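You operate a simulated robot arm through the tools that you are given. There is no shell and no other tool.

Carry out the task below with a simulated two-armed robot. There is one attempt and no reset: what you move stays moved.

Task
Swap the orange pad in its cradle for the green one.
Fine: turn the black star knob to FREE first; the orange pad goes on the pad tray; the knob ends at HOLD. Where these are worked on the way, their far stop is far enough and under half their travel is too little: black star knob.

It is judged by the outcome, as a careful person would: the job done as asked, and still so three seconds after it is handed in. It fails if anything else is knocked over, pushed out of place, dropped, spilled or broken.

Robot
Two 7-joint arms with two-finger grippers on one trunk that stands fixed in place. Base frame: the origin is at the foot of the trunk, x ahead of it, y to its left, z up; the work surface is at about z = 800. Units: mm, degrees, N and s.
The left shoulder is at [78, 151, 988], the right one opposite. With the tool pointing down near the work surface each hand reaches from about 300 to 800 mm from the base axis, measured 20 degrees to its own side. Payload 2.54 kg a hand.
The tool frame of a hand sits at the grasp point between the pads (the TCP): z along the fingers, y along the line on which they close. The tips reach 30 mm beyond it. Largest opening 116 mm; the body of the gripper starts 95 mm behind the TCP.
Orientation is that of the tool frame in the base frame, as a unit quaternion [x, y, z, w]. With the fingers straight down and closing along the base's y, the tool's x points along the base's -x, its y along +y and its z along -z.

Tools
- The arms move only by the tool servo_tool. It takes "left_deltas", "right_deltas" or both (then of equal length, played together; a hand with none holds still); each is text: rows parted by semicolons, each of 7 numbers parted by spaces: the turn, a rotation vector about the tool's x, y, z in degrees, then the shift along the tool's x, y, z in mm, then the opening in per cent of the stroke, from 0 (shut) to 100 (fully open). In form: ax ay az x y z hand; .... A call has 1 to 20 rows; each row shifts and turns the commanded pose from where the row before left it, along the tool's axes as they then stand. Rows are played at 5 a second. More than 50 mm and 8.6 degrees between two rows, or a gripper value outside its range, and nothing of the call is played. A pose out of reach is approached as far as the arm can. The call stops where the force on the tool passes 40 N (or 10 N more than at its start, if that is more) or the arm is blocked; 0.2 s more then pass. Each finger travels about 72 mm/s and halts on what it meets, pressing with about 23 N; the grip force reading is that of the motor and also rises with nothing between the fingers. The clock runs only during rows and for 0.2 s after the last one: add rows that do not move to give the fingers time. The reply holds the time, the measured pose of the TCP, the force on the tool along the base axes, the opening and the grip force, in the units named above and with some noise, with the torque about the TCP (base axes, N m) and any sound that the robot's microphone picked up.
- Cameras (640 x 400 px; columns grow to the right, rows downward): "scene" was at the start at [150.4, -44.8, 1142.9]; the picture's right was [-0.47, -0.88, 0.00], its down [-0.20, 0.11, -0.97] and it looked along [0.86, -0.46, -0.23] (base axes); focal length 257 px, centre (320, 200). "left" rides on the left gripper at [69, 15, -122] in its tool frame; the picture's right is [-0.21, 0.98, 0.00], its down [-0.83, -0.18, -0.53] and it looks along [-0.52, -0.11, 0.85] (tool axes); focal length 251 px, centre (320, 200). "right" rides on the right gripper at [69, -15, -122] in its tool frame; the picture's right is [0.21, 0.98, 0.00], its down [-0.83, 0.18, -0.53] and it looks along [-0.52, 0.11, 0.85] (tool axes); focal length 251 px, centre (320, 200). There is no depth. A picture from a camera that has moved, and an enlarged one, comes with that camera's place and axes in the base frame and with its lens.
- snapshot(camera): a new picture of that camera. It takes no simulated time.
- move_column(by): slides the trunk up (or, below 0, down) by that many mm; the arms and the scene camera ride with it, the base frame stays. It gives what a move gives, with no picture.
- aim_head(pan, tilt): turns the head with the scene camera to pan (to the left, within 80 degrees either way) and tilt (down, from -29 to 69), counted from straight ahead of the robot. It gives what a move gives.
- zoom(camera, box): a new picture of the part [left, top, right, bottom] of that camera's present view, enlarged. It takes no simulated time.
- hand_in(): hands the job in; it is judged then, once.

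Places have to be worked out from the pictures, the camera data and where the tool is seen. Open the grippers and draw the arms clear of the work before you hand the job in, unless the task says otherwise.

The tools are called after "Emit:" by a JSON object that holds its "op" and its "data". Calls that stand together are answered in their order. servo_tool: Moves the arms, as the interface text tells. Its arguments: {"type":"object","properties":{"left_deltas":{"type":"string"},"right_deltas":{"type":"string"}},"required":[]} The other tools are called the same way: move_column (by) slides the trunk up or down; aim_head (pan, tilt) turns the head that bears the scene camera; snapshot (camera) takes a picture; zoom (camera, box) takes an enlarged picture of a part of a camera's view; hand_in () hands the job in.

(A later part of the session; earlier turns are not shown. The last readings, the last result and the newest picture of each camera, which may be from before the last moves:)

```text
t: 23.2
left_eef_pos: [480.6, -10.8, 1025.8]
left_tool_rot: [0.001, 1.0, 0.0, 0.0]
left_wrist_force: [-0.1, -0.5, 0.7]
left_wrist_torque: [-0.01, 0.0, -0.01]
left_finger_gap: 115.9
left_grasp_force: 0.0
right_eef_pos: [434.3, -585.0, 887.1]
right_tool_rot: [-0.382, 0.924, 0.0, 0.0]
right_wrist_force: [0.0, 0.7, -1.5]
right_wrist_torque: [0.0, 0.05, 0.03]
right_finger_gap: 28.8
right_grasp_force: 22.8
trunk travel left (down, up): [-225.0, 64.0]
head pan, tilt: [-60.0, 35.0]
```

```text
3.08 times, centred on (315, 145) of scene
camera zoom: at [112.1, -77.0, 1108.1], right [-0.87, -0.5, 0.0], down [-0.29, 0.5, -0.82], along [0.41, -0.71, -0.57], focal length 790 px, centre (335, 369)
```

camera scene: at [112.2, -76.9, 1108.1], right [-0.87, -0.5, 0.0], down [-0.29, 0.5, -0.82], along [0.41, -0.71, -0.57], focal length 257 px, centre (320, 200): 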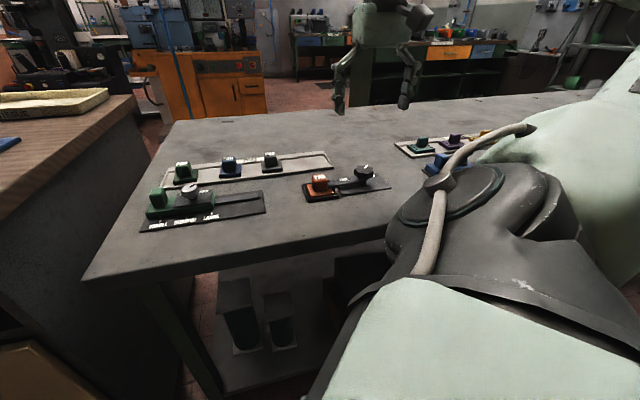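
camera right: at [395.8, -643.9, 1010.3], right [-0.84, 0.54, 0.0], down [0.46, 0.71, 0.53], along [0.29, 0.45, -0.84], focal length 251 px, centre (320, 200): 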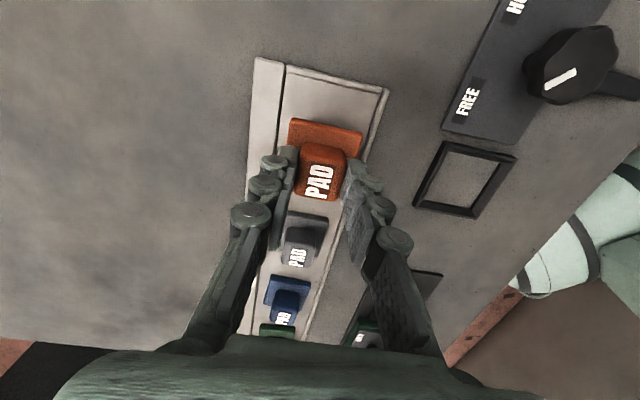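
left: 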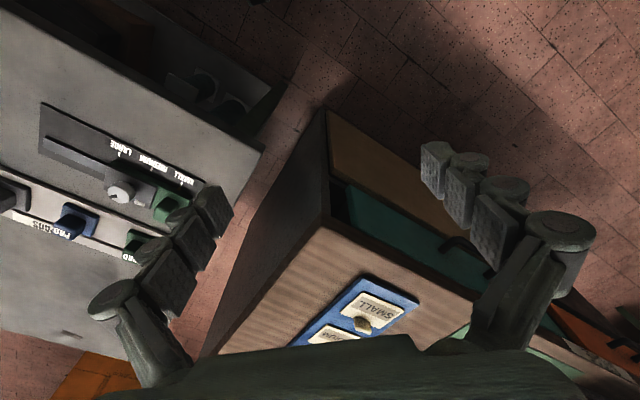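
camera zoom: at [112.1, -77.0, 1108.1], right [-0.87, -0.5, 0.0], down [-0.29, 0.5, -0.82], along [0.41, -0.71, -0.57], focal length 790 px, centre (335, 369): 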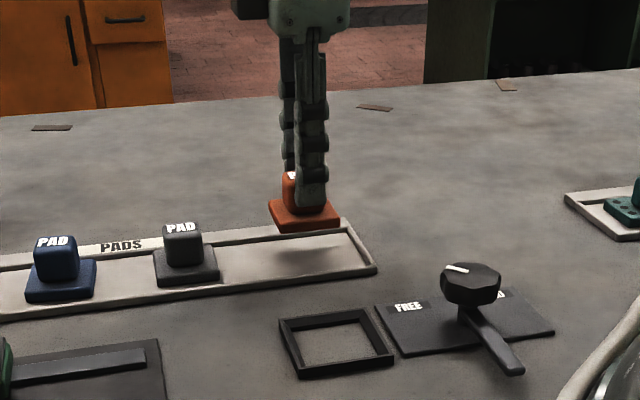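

Aligned over the tray slot. I'll lower to just above the tray floor and check the force.

Emit:
{"op": "servo_tool", "data": {"right_deltas": "0 0 0 0 0 15 0; 0 0 0 0 0 10 0; 0 0 0 0 0 4 0; 0 0 0 0 0 0 0"}}

Emit:
{"op": "zoom", "data": {"camera": "scene", "box": [260, 130, 340, 190]}}

```text
t: 24.2
left_eef_pos: [483.2, -10.8, 1024.5]
left_tool_rot: [0.0, 1.0, 0.0, 0.001]
left_wrist_force: [-0.4, 0.8, -0.8]
left_wrist_torque: [0.0, 0.04, 0.03]
left_finger_gap: 116.1
left_grasp_force: 0.0
right_eef_pos: [433.4, -585.2, 856.9]
right_tool_rot: [-0.382, 0.924, -0.001, 0.001]
right_wrist_force: [-0.1, 0.2, -0.9]
right_wrist_torque: [0.01, -0.01, -0.01]
right_finger_gap: 29.2
right_grasp_force: 23.3
trunk travel left (down, up): [-225.0, 64.0]
head pan, tilt: [-60.0, 35.0]
```

```text
6.67 times, centred on (300, 160) of scene
camera zoom: at [112.2, -77.0, 1108.0], right [-0.87, -0.5, 0.0], down [-0.29, 0.5, -0.82], along [0.41, -0.71, -0.57], focal length 1711 px, centre (453, 467)
```

zoom: 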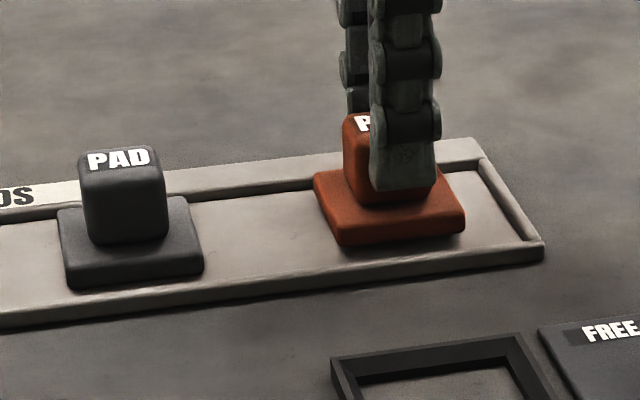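

Close to the tray floor and no contact force yet; I'll lower in 1 mm steps.

Emit:
{"op": "servo_tool", "data": {"right_deltas": "0 0 0 0 0 1 0; 0 0 0 0 0 1 0; 0 0 0 0 0 0 0"}}

```text
t: 25.0
left_eef_pos: [481.1, -11.5, 1024.6]
left_tool_rot: [0.0, 1.0, 0.0, 0.001]
left_wrist_force: [0.1, -0.3, -0.1]
left_wrist_torque: [0.0, -0.01, 0.01]
left_finger_gap: 116.3
left_grasp_force: 0.2
right_eef_pos: [433.9, -585.8, 854.7]
right_tool_rot: [-0.383, 0.924, -0.001, 0.001]
right_wrist_force: [0.0, -0.4, -0.8]
right_wrist_torque: [0.02, 0.03, 0.0]
right_finger_gap: 29.3
right_grasp_force: 23.1
trunk travel left (down, up): [-225.0, 64.0]
head pan, tilt: [-60.0, 35.0]
```

Still hanging; lower a little further.

Emit:
{"op": "servo_tool", "data": {"right_deltas": "0 0 0 0 0 1 0; 0 0 0 0 0 0 0"}}

Emit:
{"op": "servo_tool", "data": {"right_deltas": "0 0 0 0 0 0.7 0; 0 0 0 0 0 0 0"}}

```text
t: 25.6
left_eef_pos: [481.3, -10.7, 1023.8]
left_tool_rot: [0.0, 1.0, 0.0, 0.0]
left_wrist_force: [0.0, 0.1, 0.6]
left_wrist_torque: [0.04, 0.06, 0.0]
left_finger_gap: 116.2
left_grasp_force: 0.1
right_eef_pos: [433.9, -584.6, 853.7]
right_tool_rot: [-0.383, 0.924, -0.001, 0.001]
right_wrist_force: [0.4, -0.2, -0.6]
right_wrist_torque: [-0.02, 0.02, -0.01]
right_finger_gap: 29.2
right_grasp_force: 23.4
trunk travel left (down, up): [-225.0, 64.0]
head pan, tilt: [-60.0, 35.0]
```

```text
t: 26.2
left_eef_pos: [482.3, -10.8, 1024.3]
left_tool_rot: [0.0, 1.0, 0.0, 0.0]
left_wrist_force: [-0.4, -0.1, 0.1]
left_wrist_torque: [0.03, 0.03, 0.0]
left_finger_gap: 116.4
left_grasp_force: 0.0
right_eef_pos: [433.6, -585.6, 853.5]
right_tool_rot: [-0.382, 0.924, -0.001, 0.001]
right_wrist_force: [1.2, 0.2, 1.9]
right_wrist_torque: [0.04, 0.0, -0.01]
right_finger_gap: 29.1
right_grasp_force: 23.0
trunk travel left (down, up): [-225.0, 64.0]
head pan, tilt: [-60.0, 35.0]
```

Contact made (Fz +1.9 N). I'll release and lift straight up.

Emit:
{"op": "servo_tool", "data": {"right_deltas": "0 0 0 0 0 0 40; 0 0 0 0 0 0 60; 0 0 0 0 0 0 60; 0 0 0 0 0 -10 60; 0 0 0 0 0 -30 60; 0 0 0 0 0 -40 60; 0 0 0 0 0 -30 60; 0 0 0 0 0 0 60"}}

Emit:
{"op": "zoom", "data": {"camera": "scene", "box": [130, 90, 400, 250]}}

Emit:
{"op": "snapshot", "data": {"camera": "right"}}

```text
t: 28.0
left_eef_pos: [480.9, -11.1, 1025.4]
left_tool_rot: [-0.001, 1.0, 0.0, -0.001]
left_wrist_force: [0.8, -0.4, -0.2]
left_wrist_torque: [0.03, 0.01, 0.03]
left_finger_gap: 116.1
left_grasp_force: 0.0
right_eef_pos: [433.6, -584.8, 964.0]
right_tool_rot: [-0.382, 0.924, -0.001, 0.0]
right_wrist_force: [-0.2, 0.3, 0.0]
right_wrist_torque: [0.0, 0.03, 0.02]
right_finger_gap: 69.8
right_grasp_force: 0.0
trunk travel left (down, up): [-225.0, 64.0]
head pan, tilt: [-60.0, 35.0]
```

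```text
2.37 times, centred on (265, 170) of scene
camera zoom: at [112.2, -77.0, 1108.0], right [-0.87, -0.5, 0.0], down [-0.29, 0.5, -0.82], along [0.41, -0.71, -0.57], focal length 608 px, centre (450, 271)
```

zoom: 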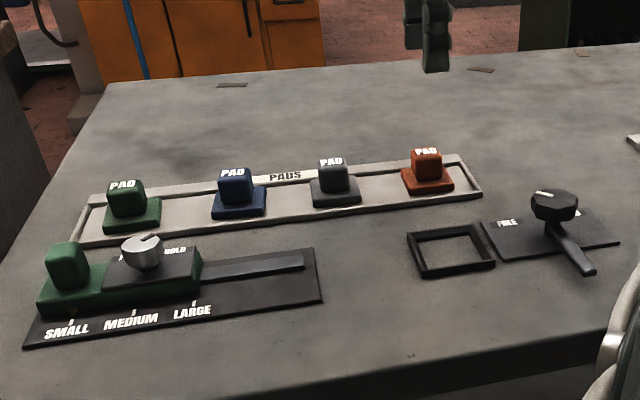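

```text
taken
camera right: at [394.9, -644.0, 1086.6], right [-0.84, 0.54, 0.0], down [0.46, 0.71, 0.53], along [0.29, 0.45, -0.85], focal length 251 px, centre (320, 200)
```

right: 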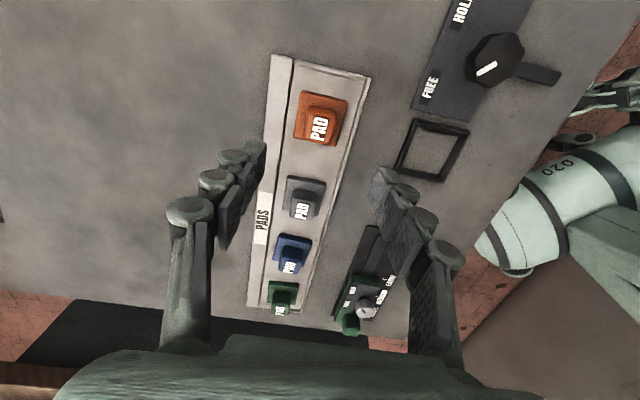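

Orange pad sits properly in the tray slot. Next, move the right hand along the tray to above the green pad (~(647, -373)).

Emit:
{"op": "servo_tool", "data": {"right_deltas": "0 0 0 -37.5 0 0 60; 0 0 0 -37.5 0 0 60; 0 0 0 -37.5 0 0 60; 0 0 0 -37.5 0 0 60; 0 0 0 -37.5 0 0 60; 0 0 0 -37.5 0 0 60; 0 0 0 -37.5 0 0 60; 0 0 0 -37.5 0 0 60; 0 0 0 0 0 0 60; 0 0 0 0 0 0 60"}}

Emit:
{"op": "snapshot", "data": {"camera": "right"}}

Emit:
{"op": "snapshot", "data": {"camera": "scene"}}

```text
t: 30.2
left_eef_pos: [481.2, -10.6, 1025.0]
left_tool_rot: [0.0, 1.0, 0.0, -0.001]
left_wrist_force: [-0.2, -0.2, -0.3]
left_wrist_torque: [0.02, 0.02, 0.01]
left_finger_gap: 115.8
left_grasp_force: 0.0
right_eef_pos: [647.9, -371.7, 962.6]
right_tool_rot: [-0.383, 0.924, -0.001, 0.001]
right_wrist_force: [-0.5, -0.1, -0.3]
right_wrist_torque: [0.0, 0.0, -0.01]
right_finger_gap: 69.5
right_grasp_force: 0.1
trunk travel left (down, up): [-225.0, 64.0]
head pan, tilt: [-60.0, 35.0]
```

```text
taken
camera right: at [608.1, -430.7, 1085.8], right [-0.84, 0.54, 0.0], down [0.46, 0.71, 0.53], along [0.29, 0.45, -0.84], focal length 251 px, centre (320, 200)
```

right: 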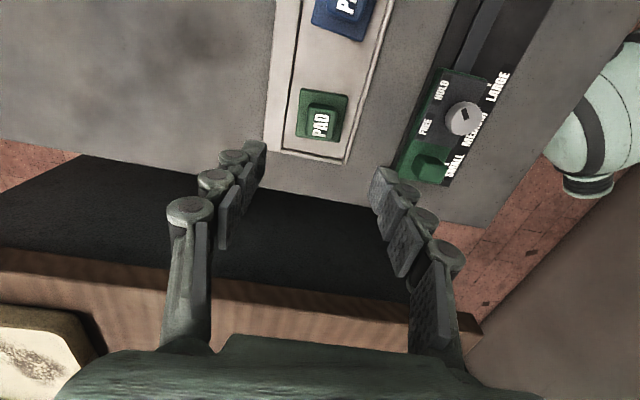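

```text
taken
camera scene: at [112.1, -77.0, 1108.0], right [-0.87, -0.5, 0.0], down [-0.29, 0.5, -0.82], along [0.41, -0.71, -0.57], focal length 257 px, centre (320, 200)
```

scene: 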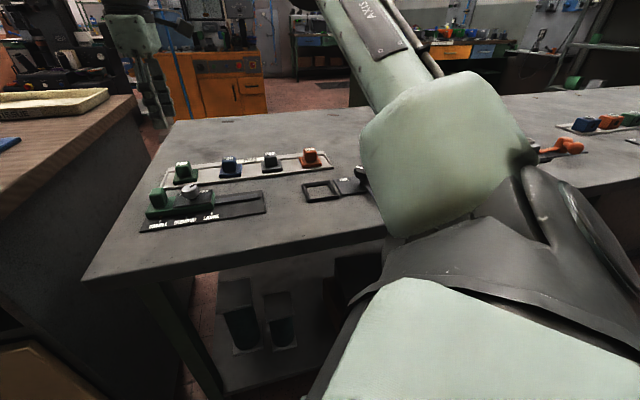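

Emit:
{"op": "zoom", "data": {"camera": "right", "box": [270, 70, 380, 170]}}

```text
4.00 times, centred on (325, 120) of right
camera zoom: at [608.1, -430.7, 1085.8], right [-0.84, 0.54, 0.0], down [0.46, 0.71, 0.53], along [0.29, 0.45, -0.84], focal length 1006 px, centre (300, 520)
```

zoom: 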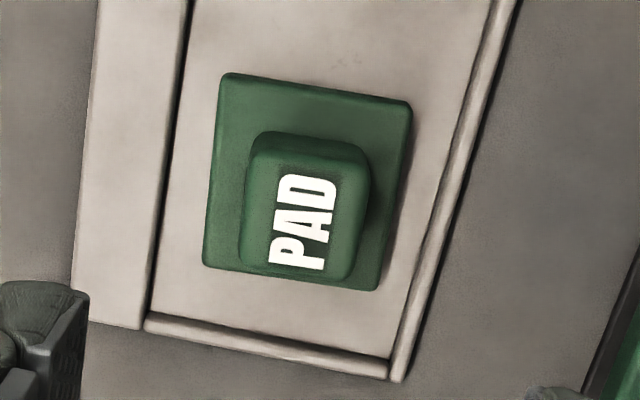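

Green pad centre ≈ (643, -374.5): the hand is ~4.5 mm too far along the tray. I'll correct and descend partway for a check.

Emit:
{"op": "servo_tool", "data": {"right_deltas": "0 0 0 4.5 0 0 60; 0 0 0 0 0 30 60; 0 0 0 0 0 30 60; 0 0 0 0 0 0 60; 0 0 0 0 0 0 60"}}

Emit:
{"op": "zoom", "data": {"camera": "right", "box": [260, 80, 380, 190]}}

Emit:
{"op": "zoom", "data": {"camera": "scene", "box": [120, 80, 280, 240]}}

```text
t: 31.4
left_eef_pos: [481.1, -10.4, 1026.5]
left_tool_rot: [0.0, 1.0, 0.0, 0.0]
left_wrist_force: [0.2, 0.3, -0.6]
left_wrist_torque: [-0.02, 0.01, 0.03]
left_finger_gap: 115.8
left_grasp_force: 0.1
right_eef_pos: [645.7, -376.7, 903.8]
right_tool_rot: [-0.383, 0.924, -0.001, 0.002]
right_wrist_force: [1.1, -1.0, -0.1]
right_wrist_torque: [-0.03, 0.0, -0.01]
right_finger_gap: 69.5
right_grasp_force: 0.0
trunk travel left (down, up): [-225.0, 64.0]
head pan, tilt: [-60.0, 35.0]
```

```text
3.64 times, centred on (320, 135) of right
camera zoom: at [605.6, -434.9, 1026.7], right [-0.84, 0.54, 0.0], down [0.46, 0.71, 0.53], along [0.29, 0.45, -0.85], focal length 914 px, centre (320, 436)
```

zoom: 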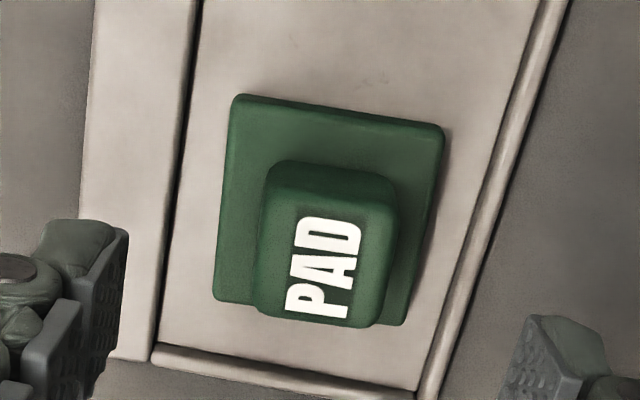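

```text
2.50 times, centred on (200, 160) of scene
camera zoom: at [112.2, -76.9, 1108.0], right [-0.87, -0.5, 0.0], down [-0.29, 0.5, -0.82], along [0.41, -0.71, -0.57], focal length 642 px, centre (620, 300)
```

zoom: 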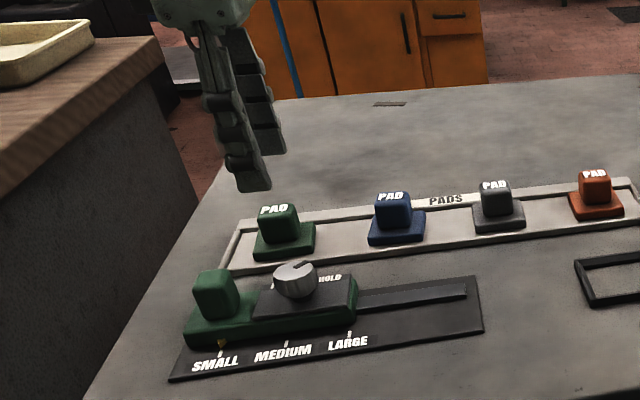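

Offset now within ~1 mm. Descend and grip the green handle.

Emit:
{"op": "servo_tool", "data": {"right_deltas": "0 0 0 0 0.7 20 60; 0 0 0 0 0 20 60; 0 0 0 0 0 10 60; 0 0 0 0 0 0 60; 0 0 0 0 0 0 0; 0 0 0 0 0 0 0; 0 0 0 0 0 0 0; 0 0 0 0 0 0 0; 0 0 0 0 0 0 0"}}

Emit:
{"op": "snapshot", "data": {"camera": "right"}}

Emit:
{"op": "zoom", "data": {"camera": "scene", "box": [120, 80, 280, 240]}}

```text
t: 33.4
left_eef_pos: [481.4, -10.8, 1024.0]
left_tool_rot: [0.0, 1.0, 0.0, 0.0]
left_wrist_force: [-0.6, 0.0, 0.0]
left_wrist_torque: [0.01, -0.01, 0.0]
left_finger_gap: 115.9
left_grasp_force: 0.1
right_eef_pos: [643.2, -375.9, 852.4]
right_tool_rot: [-0.383, 0.924, -0.001, 0.001]
right_wrist_force: [0.6, 0.2, 0.2]
right_wrist_torque: [0.0, 0.0, 0.01]
right_finger_gap: 29.4
right_grasp_force: 23.2
trunk travel left (down, up): [-225.0, 64.0]
head pan, tilt: [-60.0, 35.0]
```

```text
taken
camera right: at [604.2, -434.6, 976.1], right [-0.84, 0.54, 0.0], down [0.46, 0.71, 0.53], along [0.29, 0.45, -0.85], focal length 251 px, centre (320, 200)
```

right: 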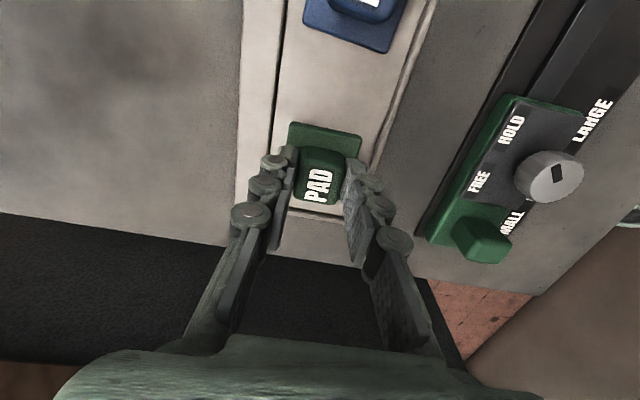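

```text
2.50 times, centred on (200, 160) of scene
camera zoom: at [112.2, -77.0, 1108.0], right [-0.87, -0.5, 0.0], down [-0.29, 0.5, -0.82], along [0.41, -0.71, -0.57], focal length 642 px, centre (620, 300)
```

zoom: 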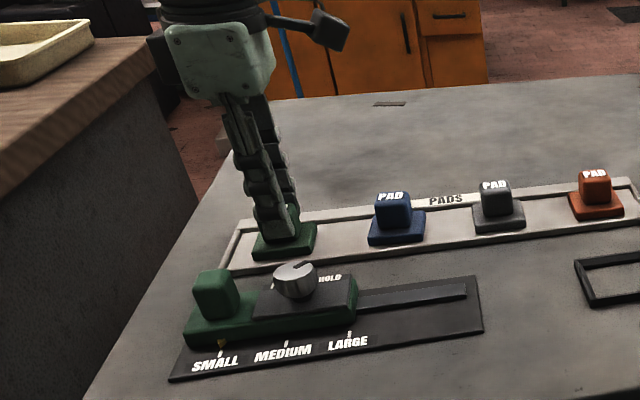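

Green gripped (gap 29.4 mm). I'll lift it well clear and look at how it sits in the fingers.

Emit:
{"op": "servo_tool", "data": {"right_deltas": "0 0 0 0 0 -10 0; 0 0 0 0 0 -25 0; 0 0 0 0 0 -25 0; 0 0 0 0 0 -25 0; 0 0 0 0 0 -25 0; 0 0 0 0 0 0 0"}}

Emit:
{"op": "zoom", "data": {"camera": "right", "box": [250, 90, 400, 230]}}

Emit:
{"op": "snapshot", "data": {"camera": "scene"}}

```text
t: 34.8
left_eef_pos: [480.1, -10.7, 1025.2]
left_tool_rot: [0.0, 1.0, 0.0, 0.0]
left_wrist_force: [-1.1, -0.6, 0.0]
left_wrist_torque: [0.01, -0.04, -0.02]
left_finger_gap: 116.1
left_grasp_force: 0.1
right_eef_pos: [642.9, -377.6, 964.8]
right_tool_rot: [-0.383, 0.924, -0.001, 0.001]
right_wrist_force: [0.3, 0.3, -0.4]
right_wrist_torque: [-0.01, -0.01, 0.0]
right_finger_gap: 28.9
right_grasp_force: 22.7
trunk travel left (down, up): [-225.0, 64.0]
head pan, tilt: [-60.0, 35.0]
```

```text
2.86 times, centred on (325, 160) of right
camera zoom: at [604.2, -436.0, 1089.0], right [-0.84, 0.54, 0.0], down [0.46, 0.71, 0.53], along [0.29, 0.45, -0.85], focal length 718 px, centre (306, 314)
```

zoom: 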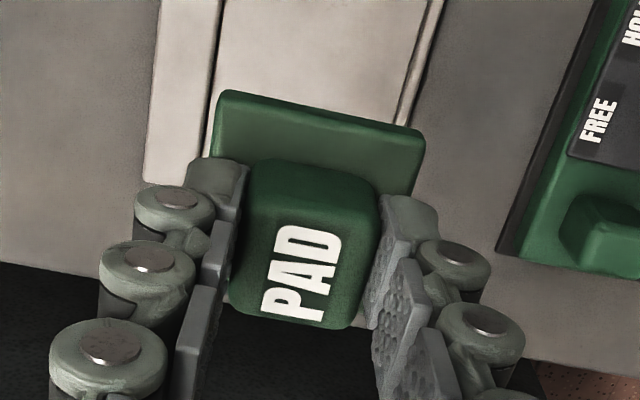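

```text
taken
camera scene: at [112.3, -77.0, 1108.0], right [-0.87, -0.5, 0.0], down [-0.29, 0.5, -0.82], along [0.41, -0.71, -0.57], focal length 257 px, centre (320, 200)
```

scene: 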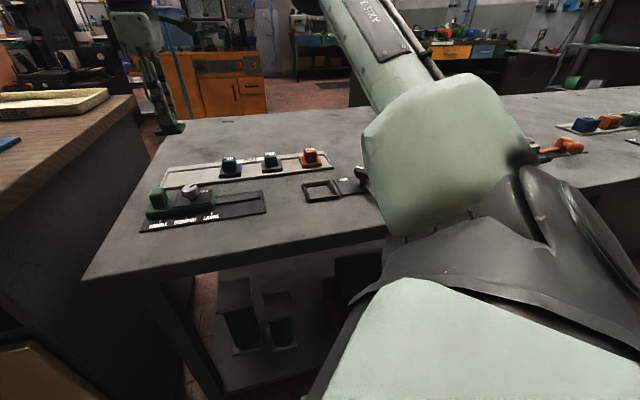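

The green pad sits ~2.9 mm further along the tray direction in the fingers than the orange did; I'll compensate by 2 mm. Now carry it back over the cradle at the same height.

Emit:
{"op": "servo_tool", "data": {"right_deltas": "0 0 0 28.8 13.46 0 0; 0 0 0 28.8 13.46 0 0; 0 0 0 28.8 13.46 0 0; 0 0 0 28.8 13.46 0 0; 0 0 0 28.8 13.46 0 0; 0 0 0 28.8 13.46 0 0; 0 0 0 28.8 13.46 0 0; 0 0 0 28.8 13.46 0 0; 0 0 0 28.8 13.46 0 0; 0 0 0 28.8 13.46 0 0; 0 0 0 0 0 0 0; 0 0 0 0 0 0 0"}}

Emit:
{"op": "snapshot", "data": {"camera": "right"}}

Emit:
{"op": "snapshot", "data": {"camera": "scene"}}

```text
t: 37.4
left_eef_pos: [480.1, -10.3, 1025.5]
left_tool_rot: [0.0, 1.0, 0.0, 0.0]
left_wrist_force: [-0.5, -0.6, -0.2]
left_wrist_torque: [0.0, -0.02, 0.0]
left_finger_gap: 116.1
left_grasp_force: 0.0
right_eef_pos: [344.0, -481.9, 962.9]
right_tool_rot: [-0.382, 0.924, 0.0, 0.001]
right_wrist_force: [-0.5, 0.1, -0.6]
right_wrist_torque: [0.01, 0.01, 0.02]
right_finger_gap: 29.0
right_grasp_force: 23.1
trunk travel left (down, up): [-225.0, 64.0]
head pan, tilt: [-60.0, 35.0]
```

```text
taken
camera right: at [305.0, -541.8, 1087.0], right [-0.84, 0.54, 0.0], down [0.45, 0.71, 0.53], along [0.29, 0.45, -0.85], focal length 251 px, centre (320, 200)
```

right: 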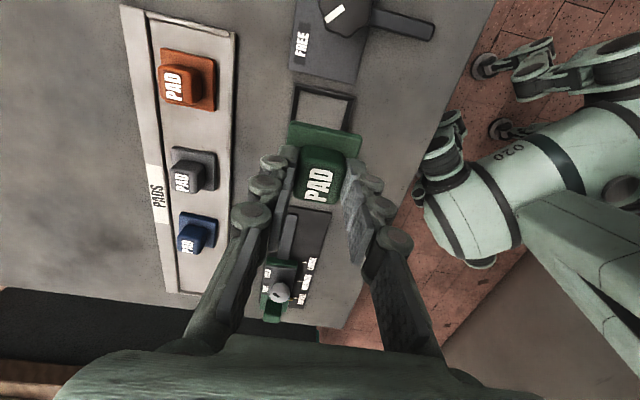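

```text
taken
camera scene: at [111.8, -76.8, 1108.1], right [-0.87, -0.5, 0.0], down [-0.29, 0.5, -0.82], along [0.41, -0.71, -0.57], focal length 257 px, centre (320, 200)
```

scene: 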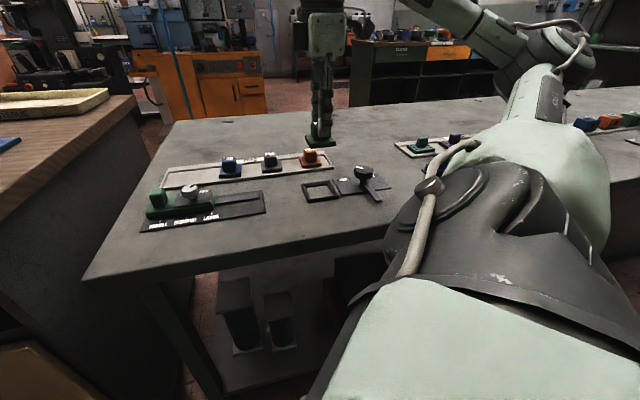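

Over the cradle. Lower until the pad's underside is ~10 mm above the frame rim and check alignment.

Emit:
{"op": "servo_tool", "data": {"right_deltas": "0 0 0 0 0 25 0; 0 0 0 0 0 25 0; 0 0 0 0 0 25 0; 0 0 0 0 0 17 0; 0 0 0 0 0 0 0; 0 0 0 0 0 0 0"}}

Emit:
{"op": "zoom", "data": {"camera": "right", "box": [250, 70, 400, 220]}}

Emit:
{"op": "zoom", "data": {"camera": "scene", "box": [285, 140, 365, 210]}}

```text
t: 38.8
left_eef_pos: [482.4, -11.3, 1024.5]
left_tool_rot: [0.0, 1.0, 0.0, 0.0]
left_wrist_force: [0.9, 1.0, 0.8]
left_wrist_torque: [0.0, 0.0, -0.02]
left_finger_gap: 116.3
left_grasp_force: 0.0
right_eef_pos: [343.5, -481.3, 871.3]
right_tool_rot: [-0.381, 0.925, -0.001, 0.0]
right_wrist_force: [0.5, 0.0, -0.4]
right_wrist_torque: [0.03, -0.02, -0.01]
right_finger_gap: 29.1
right_grasp_force: 22.8
trunk travel left (down, up): [-225.0, 64.0]
head pan, tilt: [-60.0, 35.0]
```

```text
2.67 times, centred on (325, 145) of right
camera zoom: at [304.1, -540.7, 994.4], right [-0.84, 0.54, 0.0], down [0.46, 0.71, 0.53], along [0.29, 0.45, -0.85], focal length 670 px, centre (307, 347)
```

zoom: 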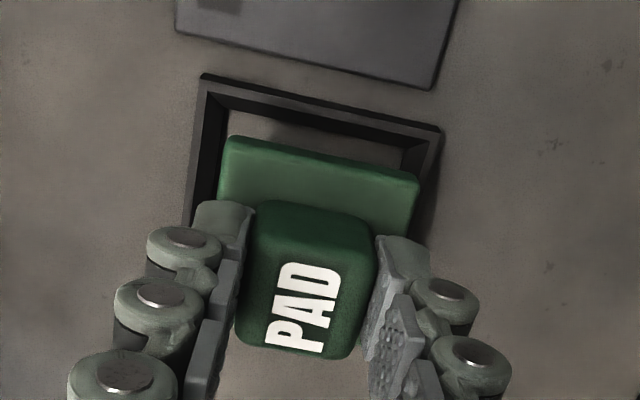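

```text
5.71 times, centred on (325, 175) of scene
camera zoom: at [112.2, -77.0, 1108.0], right [-0.87, -0.5, 0.0], down [-0.29, 0.5, -0.82], along [0.41, -0.71, -0.57], focal length 1466 px, centre (291, 343)
```

zoom: 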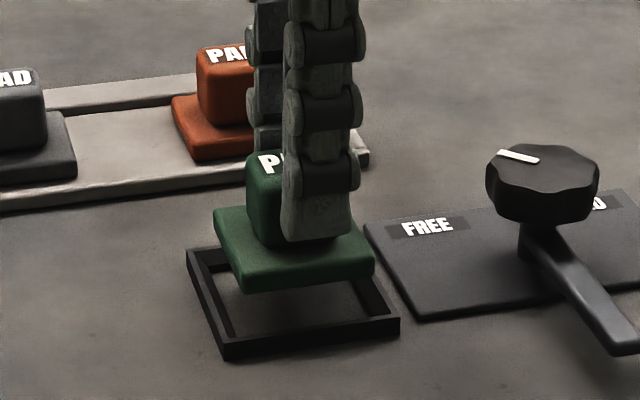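

Comparing pad and frame edges: the pad is ~1.3 mm toward the knob and ~1.3 mm toward +y side of centre. I'll correct and lower by 8 mm for another look.

Emit:
{"op": "servo_tool", "data": {"right_deltas": "0 0 0 -1.3 -1.3 0 0; 0 0 0 0 0 7 0; 0 0 0 0 0 0 0; 0 0 0 0 0 0 0"}}

Emit:
{"op": "zoom", "data": {"camera": "right", "box": [250, 70, 400, 220]}}

Emit:
{"op": "zoom", "data": {"camera": "scene", "box": [285, 140, 365, 210]}}

```text
t: 39.8
left_eef_pos: [481.6, -11.0, 1023.7]
left_tool_rot: [0.0, 1.0, 0.0, -0.001]
left_wrist_force: [0.4, -0.2, 0.3]
left_wrist_torque: [0.0, -0.02, -0.04]
left_finger_gap: 116.1
left_grasp_force: 0.1
right_eef_pos: [344.3, -483.2, 864.1]
right_tool_rot: [-0.383, 0.924, 0.0, 0.001]
right_wrist_force: [0.8, 0.7, -0.5]
right_wrist_torque: [0.02, 0.0, 0.01]
right_finger_gap: 29.0
right_grasp_force: 23.1
trunk travel left (down, up): [-225.0, 64.0]
head pan, tilt: [-60.0, 35.0]
```

```text
2.67 times, centred on (325, 145) of right
camera zoom: at [305.6, -541.5, 986.8], right [-0.84, 0.54, 0.0], down [0.46, 0.71, 0.53], along [0.29, 0.45, -0.85], focal length 670 px, centre (307, 347)
```

zoom: 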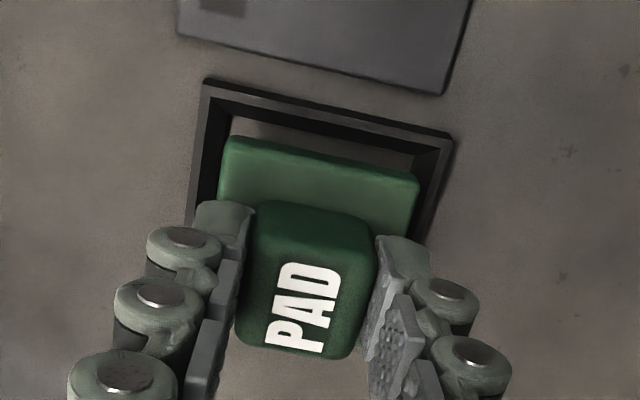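

```text
5.71 times, centred on (325, 175) of scene
camera zoom: at [112.2, -77.0, 1108.0], right [-0.87, -0.5, 0.0], down [-0.29, 0.5, -0.82], along [0.41, -0.71, -0.57], focal length 1466 px, centre (291, 343)
```

zoom: 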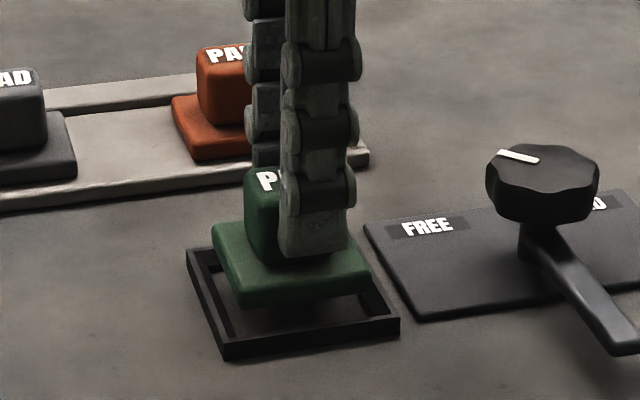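

Sideways it's now centred; both views suggest it's still ~1.5 mm toward the knob. I'll shift 1.5 mm along the bar axis and look again.

Emit:
{"op": "servo_tool", "data": {"right_deltas": "0 0 0 -1.5 0 0 0; 0 0 0 0 0 0 0; 0 0 0 0 0 0 0"}}

Emit:
{"op": "zoom", "data": {"camera": "right", "box": [275, 80, 375, 160]}}

Emit:
{"op": "zoom", "data": {"camera": "scene", "box": [300, 165, 350, 210]}}

```text
t: 40.6
left_eef_pos: [480.6, -10.4, 1024.9]
left_tool_rot: [0.0, 1.0, 0.001, 0.0]
left_wrist_force: [0.4, -0.2, -0.3]
left_wrist_torque: [0.01, 0.01, 0.03]
left_finger_gap: 115.9
left_grasp_force: 0.0
right_eef_pos: [344.9, -482.5, 864.4]
right_tool_rot: [-0.383, 0.924, -0.001, 0.002]
right_wrist_force: [0.3, -0.8, 0.0]
right_wrist_torque: [0.01, 0.0, -0.02]
right_finger_gap: 29.1
right_grasp_force: 23.0
trunk travel left (down, up): [-225.0, 64.0]
head pan, tilt: [-60.0, 35.0]
```

```text
5.00 times, centred on (325, 120) of right
camera zoom: at [306.5, -540.6, 987.3], right [-0.84, 0.54, 0.0], down [0.46, 0.71, 0.53], along [0.29, 0.45, -0.85], focal length 1257 px, centre (295, 600)
```

zoom: 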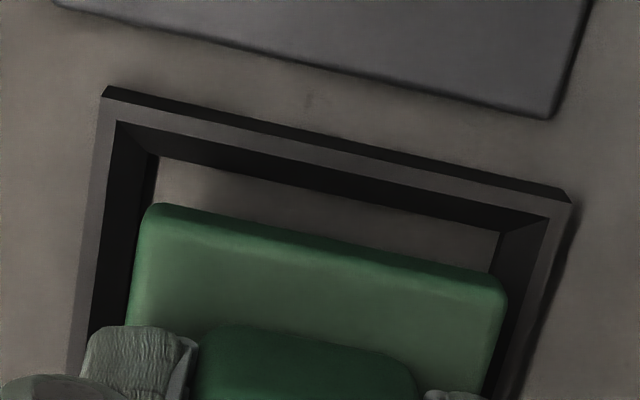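

```text
8.89 times, centred on (325, 188) of scene
camera zoom: at [112.2, -77.0, 1108.0], right [-0.87, -0.5, 0.0], down [-0.29, 0.5, -0.82], along [0.41, -0.71, -0.57], focal length 2281 px, centre (276, 311)
```

zoom: 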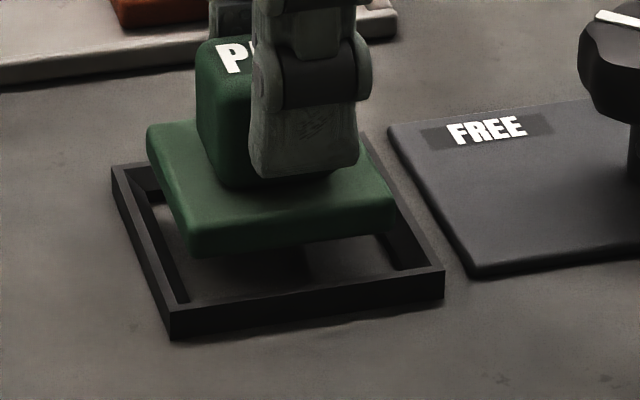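

Pad is centred within ~1 mm in a frame with ~5 mm clearance per side. Lowering it into the cradle.

Emit:
{"op": "servo_tool", "data": {"right_deltas": "0 0 0 0 0 5 0; 0 0 0 0 0 5 0; 0 0 0 0 0 2 0; 0 0 0 0 0 0 0"}}

Emit:
{"op": "servo_tool", "data": {"right_deltas": "0 0 0 0 0 0.7 0; 0 0 0 0 0 0 0"}}

Emit:
{"op": "zoom", "data": {"camera": "scene", "box": [300, 165, 350, 210]}}

```text
t: 41.6
left_eef_pos: [481.3, -10.0, 1025.0]
left_tool_rot: [0.0, 1.0, 0.0, 0.0]
left_wrist_force: [0.7, 0.5, 0.4]
left_wrist_torque: [-0.02, -0.01, 0.02]
left_finger_gap: 115.9
left_grasp_force: 0.1
right_eef_pos: [344.9, -482.6, 852.5]
right_tool_rot: [-0.381, 0.924, -0.001, 0.0]
right_wrist_force: [-1.9, -2.0, 3.6]
right_wrist_torque: [0.06, 0.07, 0.02]
right_finger_gap: 29.1
right_grasp_force: 22.5
trunk travel left (down, up): [-225.0, 64.0]
head pan, tilt: [-60.0, 35.0]
```

```text
t: 42.2
left_eef_pos: [481.7, -10.6, 1025.7]
left_tool_rot: [0.0, 1.0, -0.001, 0.0]
left_wrist_force: [0.3, 0.1, 0.2]
left_wrist_torque: [0.01, 0.0, -0.03]
left_finger_gap: 116.1
left_grasp_force: 0.1
right_eef_pos: [345.5, -481.7, 851.6]
right_tool_rot: [-0.384, 0.923, 0.0, 0.001]
right_wrist_force: [-1.5, -1.3, -1.2]
right_wrist_torque: [-0.07, 0.07, 0.02]
right_finger_gap: 29.0
right_grasp_force: 23.3
trunk travel left (down, up): [-225.0, 64.0]
head pan, tilt: [-60.0, 35.0]
```

```text
8.89 times, centred on (325, 188) of scene
camera zoom: at [112.1, -77.1, 1108.0], right [-0.87, -0.5, 0.0], down [-0.29, 0.5, -0.82], along [0.41, -0.71, -0.57], focal length 2281 px, centre (276, 311)
```

zoom: 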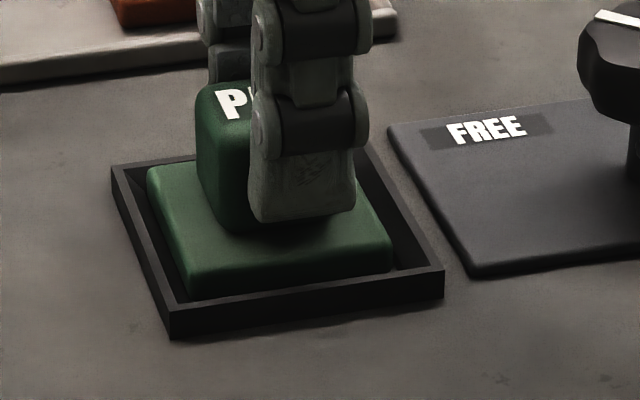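

The cradle walls taper inward and the pad touches the far (+d1) wall lightly. I'll ease the hand 0.4 mm back and lower the last fraction.

Emit:
{"op": "servo_tool", "data": {"right_deltas": "0 0 0 0.4 0 0 0; 0 0 0 0 0 0.6 0; 0 0 0 0 0 0 0"}}

Emit:
{"op": "servo_tool", "data": {"right_deltas": "0 0 0 0 0 0.5 0; 0 0 0 0 0 0 0"}}

```text
t: 43.0
left_eef_pos: [480.3, -11.2, 1025.8]
left_tool_rot: [0.0, 1.0, 0.0, 0.0]
left_wrist_force: [0.5, -0.2, 0.1]
left_wrist_torque: [-0.01, -0.02, 0.01]
left_finger_gap: 116.3
left_grasp_force: 0.1
right_eef_pos: [345.9, -482.7, 850.5]
right_tool_rot: [-0.382, 0.924, -0.001, 0.001]
right_wrist_force: [-2.6, -1.2, 0.3]
right_wrist_torque: [-0.03, 0.08, 0.04]
right_finger_gap: 29.3
right_grasp_force: 22.6
trunk travel left (down, up): [-225.0, 64.0]
head pan, tilt: [-60.0, 35.0]
```

```text
t: 43.6
left_eef_pos: [480.7, -10.8, 1024.2]
left_tool_rot: [0.0, 1.0, 0.001, 0.0]
left_wrist_force: [0.8, -0.5, -0.3]
left_wrist_torque: [0.02, 0.01, 0.04]
left_finger_gap: 116.3
left_grasp_force: 0.0
right_eef_pos: [346.5, -484.1, 849.2]
right_tool_rot: [-0.383, 0.924, -0.001, 0.001]
right_wrist_force: [-3.2, -1.0, -0.2]
right_wrist_torque: [-0.03, 0.08, 0.04]
right_finger_gap: 29.1
right_grasp_force: 23.3
trunk travel left (down, up): [-225.0, 64.0]
head pan, tilt: [-60.0, 35.0]
```

Still no vertical contact, only slight side load; ease it and keep lowering in small steps.

Emit:
{"op": "servo_tool", "data": {"right_deltas": "0 0 0 0.4 0.2 0 0; 0 0 0 0 0 0.6 0; 0 0 0 0 0 0 0"}}

Emit:
{"op": "zoom", "data": {"camera": "scene", "box": [300, 165, 350, 210]}}

Emit:
{"op": "zoom", "data": {"camera": "right", "box": [275, 80, 375, 160]}}

```text
t: 44.4
left_eef_pos: [481.4, -10.6, 1024.0]
left_tool_rot: [0.0, 1.0, 0.0, 0.001]
left_wrist_force: [-1.1, 0.1, -0.8]
left_wrist_torque: [-0.01, 0.01, 0.02]
left_finger_gap: 116.0
left_grasp_force: 0.0
right_eef_pos: [345.2, -482.7, 850.6]
right_tool_rot: [-0.383, 0.924, -0.001, 0.001]
right_wrist_force: [-0.7, 0.1, -1.1]
right_wrist_torque: [0.01, 0.01, 0.01]
right_finger_gap: 28.8
right_grasp_force: 22.9
trunk travel left (down, up): [-225.0, 64.0]
head pan, tilt: [-60.0, 35.0]
```

```text
8.89 times, centred on (325, 188) of scene
camera zoom: at [112.2, -77.0, 1108.0], right [-0.87, -0.5, 0.0], down [-0.29, 0.5, -0.82], along [0.41, -0.71, -0.57], focal length 2281 px, centre (276, 311)
```

zoom: 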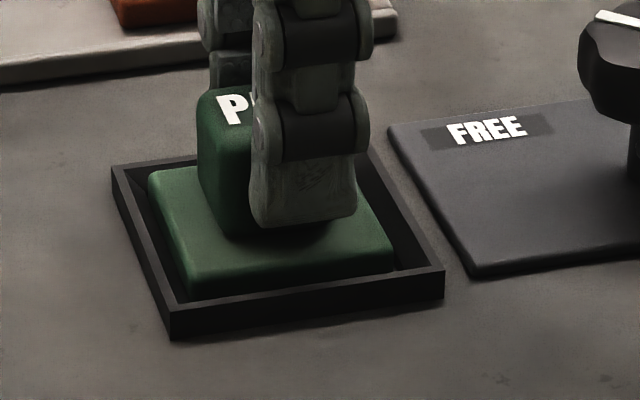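

```text
5.00 times, centred on (325, 120) of right
camera zoom: at [307.1, -541.5, 973.1], right [-0.84, 0.54, 0.0], down [0.46, 0.71, 0.53], along [0.29, 0.45, -0.84], focal length 1257 px, centre (295, 600)
```

zoom: 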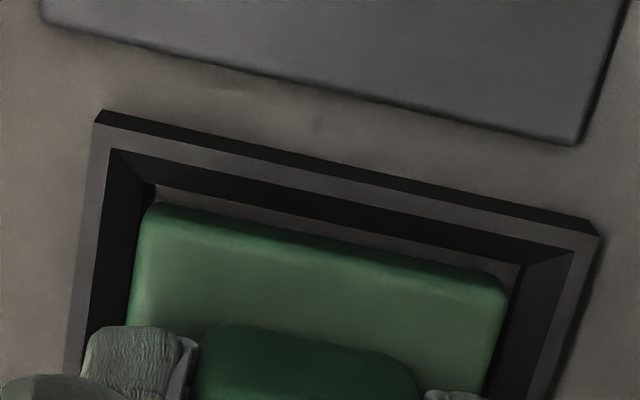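

Side load is gone now. Continue lowering to feel the floor.

Emit:
{"op": "servo_tool", "data": {"right_deltas": "0 0 0 0 0 0.7 0; 0 0 0 0 0 0 0"}}

Emit:
{"op": "servo_tool", "data": {"right_deltas": "0 0 0 0 0 0.7 0; 0 0 0 0 0 0 0"}}

```text
t: 45.0
left_eef_pos: [481.9, -9.5, 1025.1]
left_tool_rot: [0.0, 1.0, 0.001, 0.0]
left_wrist_force: [0.0, 0.2, 0.7]
left_wrist_torque: [-0.01, 0.0, 0.02]
left_finger_gap: 116.0
left_grasp_force: 0.0
right_eef_pos: [345.5, -482.7, 850.2]
right_tool_rot: [-0.383, 0.924, 0.0, 0.002]
right_wrist_force: [-0.1, -0.2, 0.1]
right_wrist_torque: [0.03, 0.03, 0.02]
right_finger_gap: 28.9
right_grasp_force: 23.2
trunk travel left (down, up): [-225.0, 64.0]
head pan, tilt: [-60.0, 35.0]
```

```text
t: 45.6
left_eef_pos: [480.4, -9.7, 1025.9]
left_tool_rot: [0.0, 1.0, 0.0, -0.001]
left_wrist_force: [0.6, -0.2, -0.7]
left_wrist_torque: [0.0, 0.0, -0.01]
left_finger_gap: 116.1
left_grasp_force: 0.1
right_eef_pos: [344.4, -483.2, 848.7]
right_tool_rot: [-0.382, 0.924, -0.001, 0.001]
right_wrist_force: [1.0, -0.3, 5.0]
right_wrist_torque: [0.07, -0.05, 0.0]
right_finger_gap: 29.0
right_grasp_force: 23.4
trunk travel left (down, up): [-225.0, 64.0]
head pan, tilt: [-60.0, 35.0]
```

Floor contact (Fz +5 N, no side load). Release and lift.

Emit:
{"op": "servo_tool", "data": {"right_deltas": "0 0 0 0 0 -0.3 0; 0 0 0 0 0 0 40; 0 0 0 0 0 0 60; 0 0 0 0 0 0 60; 0 0 0 0 0 -10 60; 0 0 0 0 0 -30 60; 0 0 0 0 0 -40 60; 0 0 0 0 0 -35 60; 0 0 0 0 0 0 60"}}

Emit:
{"op": "zoom", "data": {"camera": "scene", "box": [285, 150, 395, 220]}}

Emit:
{"op": "zoom", "data": {"camera": "right", "box": [260, 60, 390, 170]}}

```text
t: 47.6
left_eef_pos: [480.8, -10.9, 1024.2]
left_tool_rot: [0.0, 1.0, 0.0, 0.0]
left_wrist_force: [-0.4, -0.4, 0.4]
left_wrist_torque: [0.0, 0.03, 0.02]
left_finger_gap: 116.1
left_grasp_force: 0.0
right_eef_pos: [345.7, -483.4, 963.4]
right_tool_rot: [-0.382, 0.924, 0.0, 0.0]
right_wrist_force: [0.0, 1.1, 0.3]
right_wrist_torque: [0.01, 0.01, -0.01]
right_finger_gap: 69.5
right_grasp_force: 0.1
trunk travel left (down, up): [-225.0, 64.0]
head pan, tilt: [-60.0, 35.0]
```

```text
5.71 times, centred on (340, 185) of scene
camera zoom: at [112.1, -76.9, 1108.0], right [-0.87, -0.5, 0.0], down [-0.29, 0.5, -0.82], along [0.41, -0.71, -0.57], focal length 1466 px, centre (206, 286)
```

zoom: 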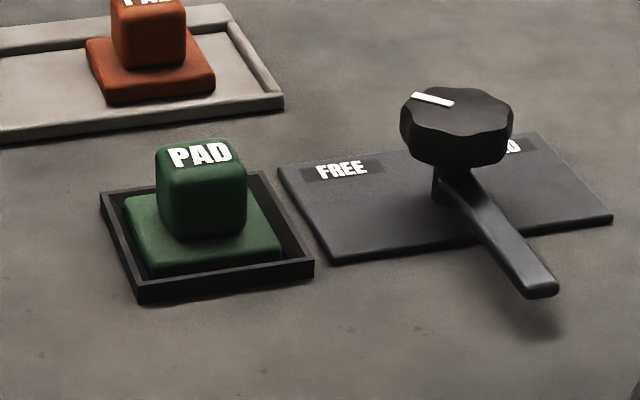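

```text
3.64 times, centred on (325, 115) of right
camera zoom: at [307.6, -542.3, 1087.3], right [-0.84, 0.54, 0.0], down [0.46, 0.71, 0.53], along [0.29, 0.45, -0.85], focal length 914 px, centre (302, 509)
```

zoom: 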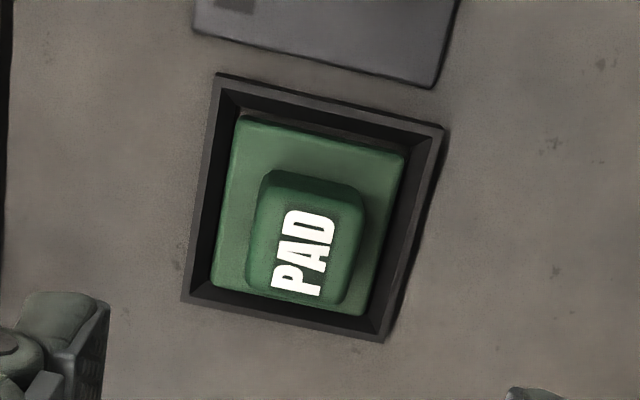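

The green pad is seated squarely in the cradle. Now move back over the knob at yaw 45° and descend around it.

Emit:
{"op": "servo_tool", "data": {"right_deltas": "0 0 0 33 0.5 0 60; 0 0 0 33 0.6 0 60; 0 0 0 33 0.6 0 60; 0 0 0 0 0 0 60; 0 0 0 0 0 30 60; 0 0 0 0 0 30 60; 0 0 0 0 0 25 60; 0 0 0 0 0 10 60; 0 0 0 0 0 0 60"}}

Emit:
{"op": "snapshot", "data": {"camera": "right"}}

Emit:
{"op": "zoom", "data": {"camera": "scene", "box": [285, 120, 415, 215]}}

```text
t: 49.6
left_eef_pos: [481.1, -11.7, 1024.5]
left_tool_rot: [-0.001, 1.0, 0.0, 0.0]
left_wrist_force: [-0.3, -1.0, 0.6]
left_wrist_torque: [-0.03, 0.0, 0.02]
left_finger_gap: 115.9
left_grasp_force: 0.1
right_eef_pos: [273.5, -551.2, 869.5]
right_tool_rot: [-0.383, 0.924, 0.0, 0.001]
right_wrist_force: [0.9, 0.0, 0.2]
right_wrist_torque: [0.02, -0.01, 0.0]
right_finger_gap: 69.7
right_grasp_force: 0.1
trunk travel left (down, up): [-225.0, 64.0]
head pan, tilt: [-60.0, 35.0]
```

```text
taken
camera right: at [235.4, -610.1, 991.8], right [-0.84, 0.54, 0.0], down [0.46, 0.71, 0.53], along [0.29, 0.45, -0.85], focal length 251 px, centre (320, 200)
```

right: 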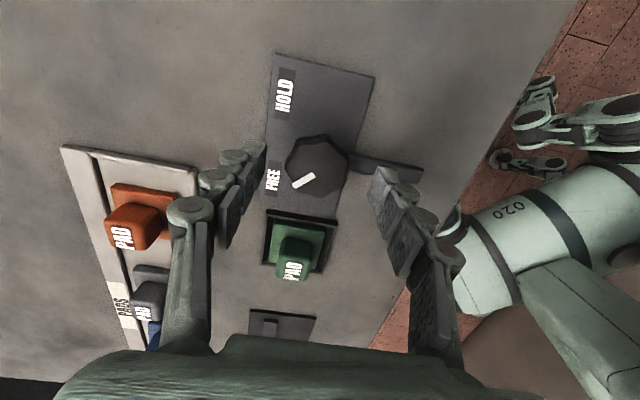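

```text
4.21 times, centred on (350, 168) of scene
camera zoom: at [112.1, -76.9, 1108.1], right [-0.87, -0.5, 0.0], down [-0.29, 0.5, -0.82], along [0.41, -0.71, -0.57], focal length 1080 px, centre (194, 337)
```

zoom: 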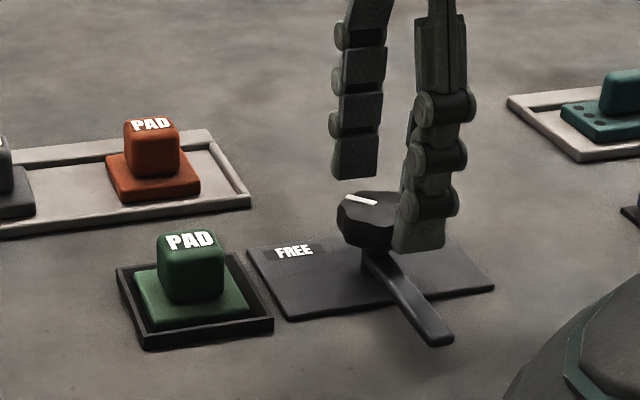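

I'll zoom on the knob between the fingers to check centring before the last 10 mm.

Emit:
{"op": "zoom", "data": {"camera": "right", "box": [220, 110, 420, 230]}}

```text
3.20 times, centred on (320, 170) of right
camera zoom: at [235.4, -610.1, 991.8], right [-0.84, 0.54, 0.0], down [0.46, 0.71, 0.53], along [0.29, 0.45, -0.85], focal length 805 px, centre (320, 296)
```

zoom: 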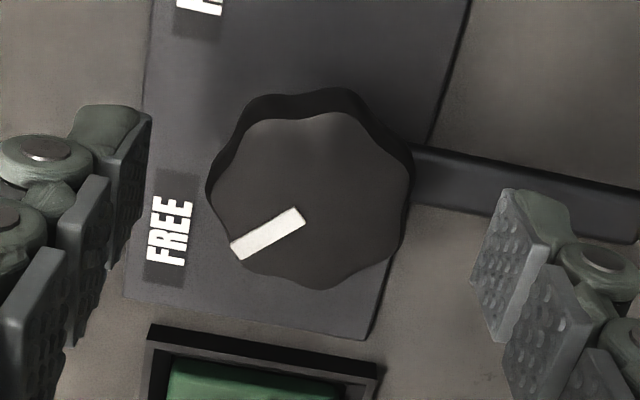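

Knob centre is ~2 mm toward the fingers' -y side; I'll shift, descend the rest and grip.

Emit:
{"op": "servo_tool", "data": {"right_deltas": "0 0 0 0 -1.9 0 60; 0 0 0 0 0 6 60; 0 0 0 0 0 3 60; 0 0 0 0 0 0 60; 0 0 0 0 0 0 0; 0 0 0 0 0 0 0; 0 0 0 0 0 0 0; 0 0 0 0 0 0 0"}}

Emit:
{"op": "zoom", "data": {"camera": "right", "box": [220, 110, 420, 230]}}

```text
t: 51.4
left_eef_pos: [482.3, -9.0, 1025.1]
left_tool_rot: [0.001, 1.0, 0.0, 0.0]
left_wrist_force: [0.4, 0.5, 0.0]
left_wrist_torque: [0.02, -0.02, 0.01]
left_finger_gap: 116.0
left_grasp_force: 0.1
right_eef_pos: [275.5, -551.8, 859.6]
right_tool_rot: [-0.382, 0.924, 0.0, 0.0]
right_wrist_force: [-3.0, 4.5, -0.9]
right_wrist_torque: [0.14, 0.14, -0.04]
right_finger_gap: 40.4
right_grasp_force: 45.2
trunk travel left (down, up): [-225.0, 64.0]
head pan, tilt: [-60.0, 35.0]
```

```text
3.20 times, centred on (320, 170) of right
camera zoom: at [236.7, -611.2, 982.7], right [-0.84, 0.54, 0.0], down [0.46, 0.71, 0.53], along [0.29, 0.45, -0.85], focal length 805 px, centre (320, 296)
```

zoom: 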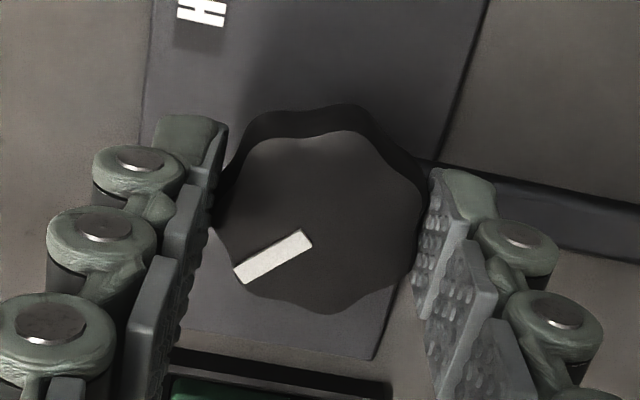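

Gripped (gap 40.4). Relieve the small side load and start turning clockwise (seen from above) toward HOLD.

Emit:
{"op": "servo_tool", "data": {"right_deltas": "0 0 0 0 0.7 0 0; 0 0 7 0 0 0 0; 0 0 7 0 0 0 0; 0 0 7 0 0 0 0; 0 0 7 0 0 0 0; 0 0 0 0 0 0 0"}}

Emit:
{"op": "zoom", "data": {"camera": "scene", "box": [285, 120, 415, 215]}}

```text
t: 52.8
left_eef_pos: [481.5, -11.2, 1024.2]
left_tool_rot: [0.0, 1.0, 0.0, -0.001]
left_wrist_force: [-0.3, 0.1, -0.1]
left_wrist_torque: [0.01, 0.03, 0.0]
left_finger_gap: 116.0
left_grasp_force: 0.1
right_eef_pos: [274.8, -551.4, 859.9]
right_tool_rot: [-0.147, 0.989, 0.002, 0.0]
right_wrist_force: [-6.3, 6.2, -4.4]
right_wrist_torque: [0.11, 0.01, 0.04]
right_finger_gap: 40.4
right_grasp_force: 44.9
trunk travel left (down, up): [-225.0, 64.0]
head pan, tilt: [-60.0, 35.0]
```

```text
4.21 times, centred on (350, 168) of scene
camera zoom: at [111.8, -76.8, 1108.1], right [-0.87, -0.5, 0.0], down [-0.29, 0.5, -0.82], along [0.41, -0.71, -0.57], focal length 1080 px, centre (194, 337)
```

zoom: 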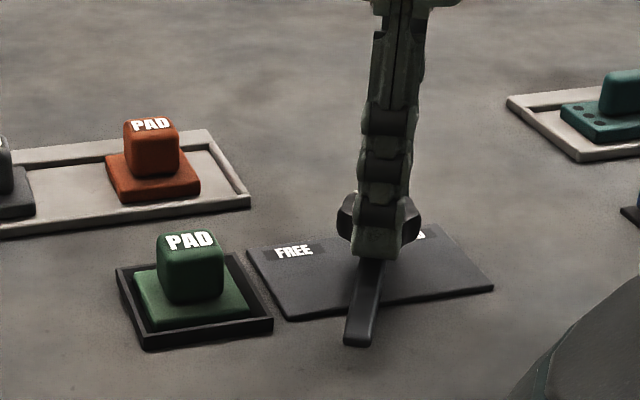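

Turning well (28°). Relieve side load and continue.

Emit:
{"op": "servo_tool", "data": {"right_deltas": "0 0 0 0.4 0.7 0 0; 0 0 7 0 0 0 0; 0 0 7 0 0 0 0; 0 0 7 0 0 0 0; 0 0 7 0 0 0 0; 0 0 0 0 0 0 0"}}

Emit:
{"op": "zoom", "data": {"camera": "scene", "box": [285, 120, 415, 215]}}

```text
t: 54.2
left_eef_pos: [482.2, -9.4, 1024.9]
left_tool_rot: [0.001, 1.0, -0.001, 0.0]
left_wrist_force: [-0.5, -0.4, 0.0]
left_wrist_torque: [-0.05, -0.02, 0.02]
left_finger_gap: 116.0
left_grasp_force: 0.0
right_eef_pos: [275.3, -552.3, 859.2]
right_tool_rot: [0.096, 0.995, 0.0, 0.001]
right_wrist_force: [-3.1, 7.2, -0.7]
right_wrist_torque: [0.2, 0.02, 0.0]
right_finger_gap: 40.3
right_grasp_force: 45.0
trunk travel left (down, up): [-225.0, 64.0]
head pan, tilt: [-60.0, 35.0]
```

```text
4.21 times, centred on (350, 168) of scene
camera zoom: at [111.9, -76.5, 1108.1], right [-0.87, -0.5, 0.0], down [-0.29, 0.5, -0.82], along [0.41, -0.71, -0.57], focal length 1080 px, centre (194, 337)
```

zoom: 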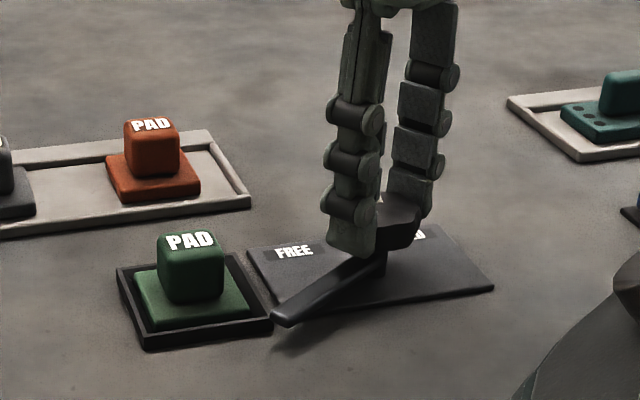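

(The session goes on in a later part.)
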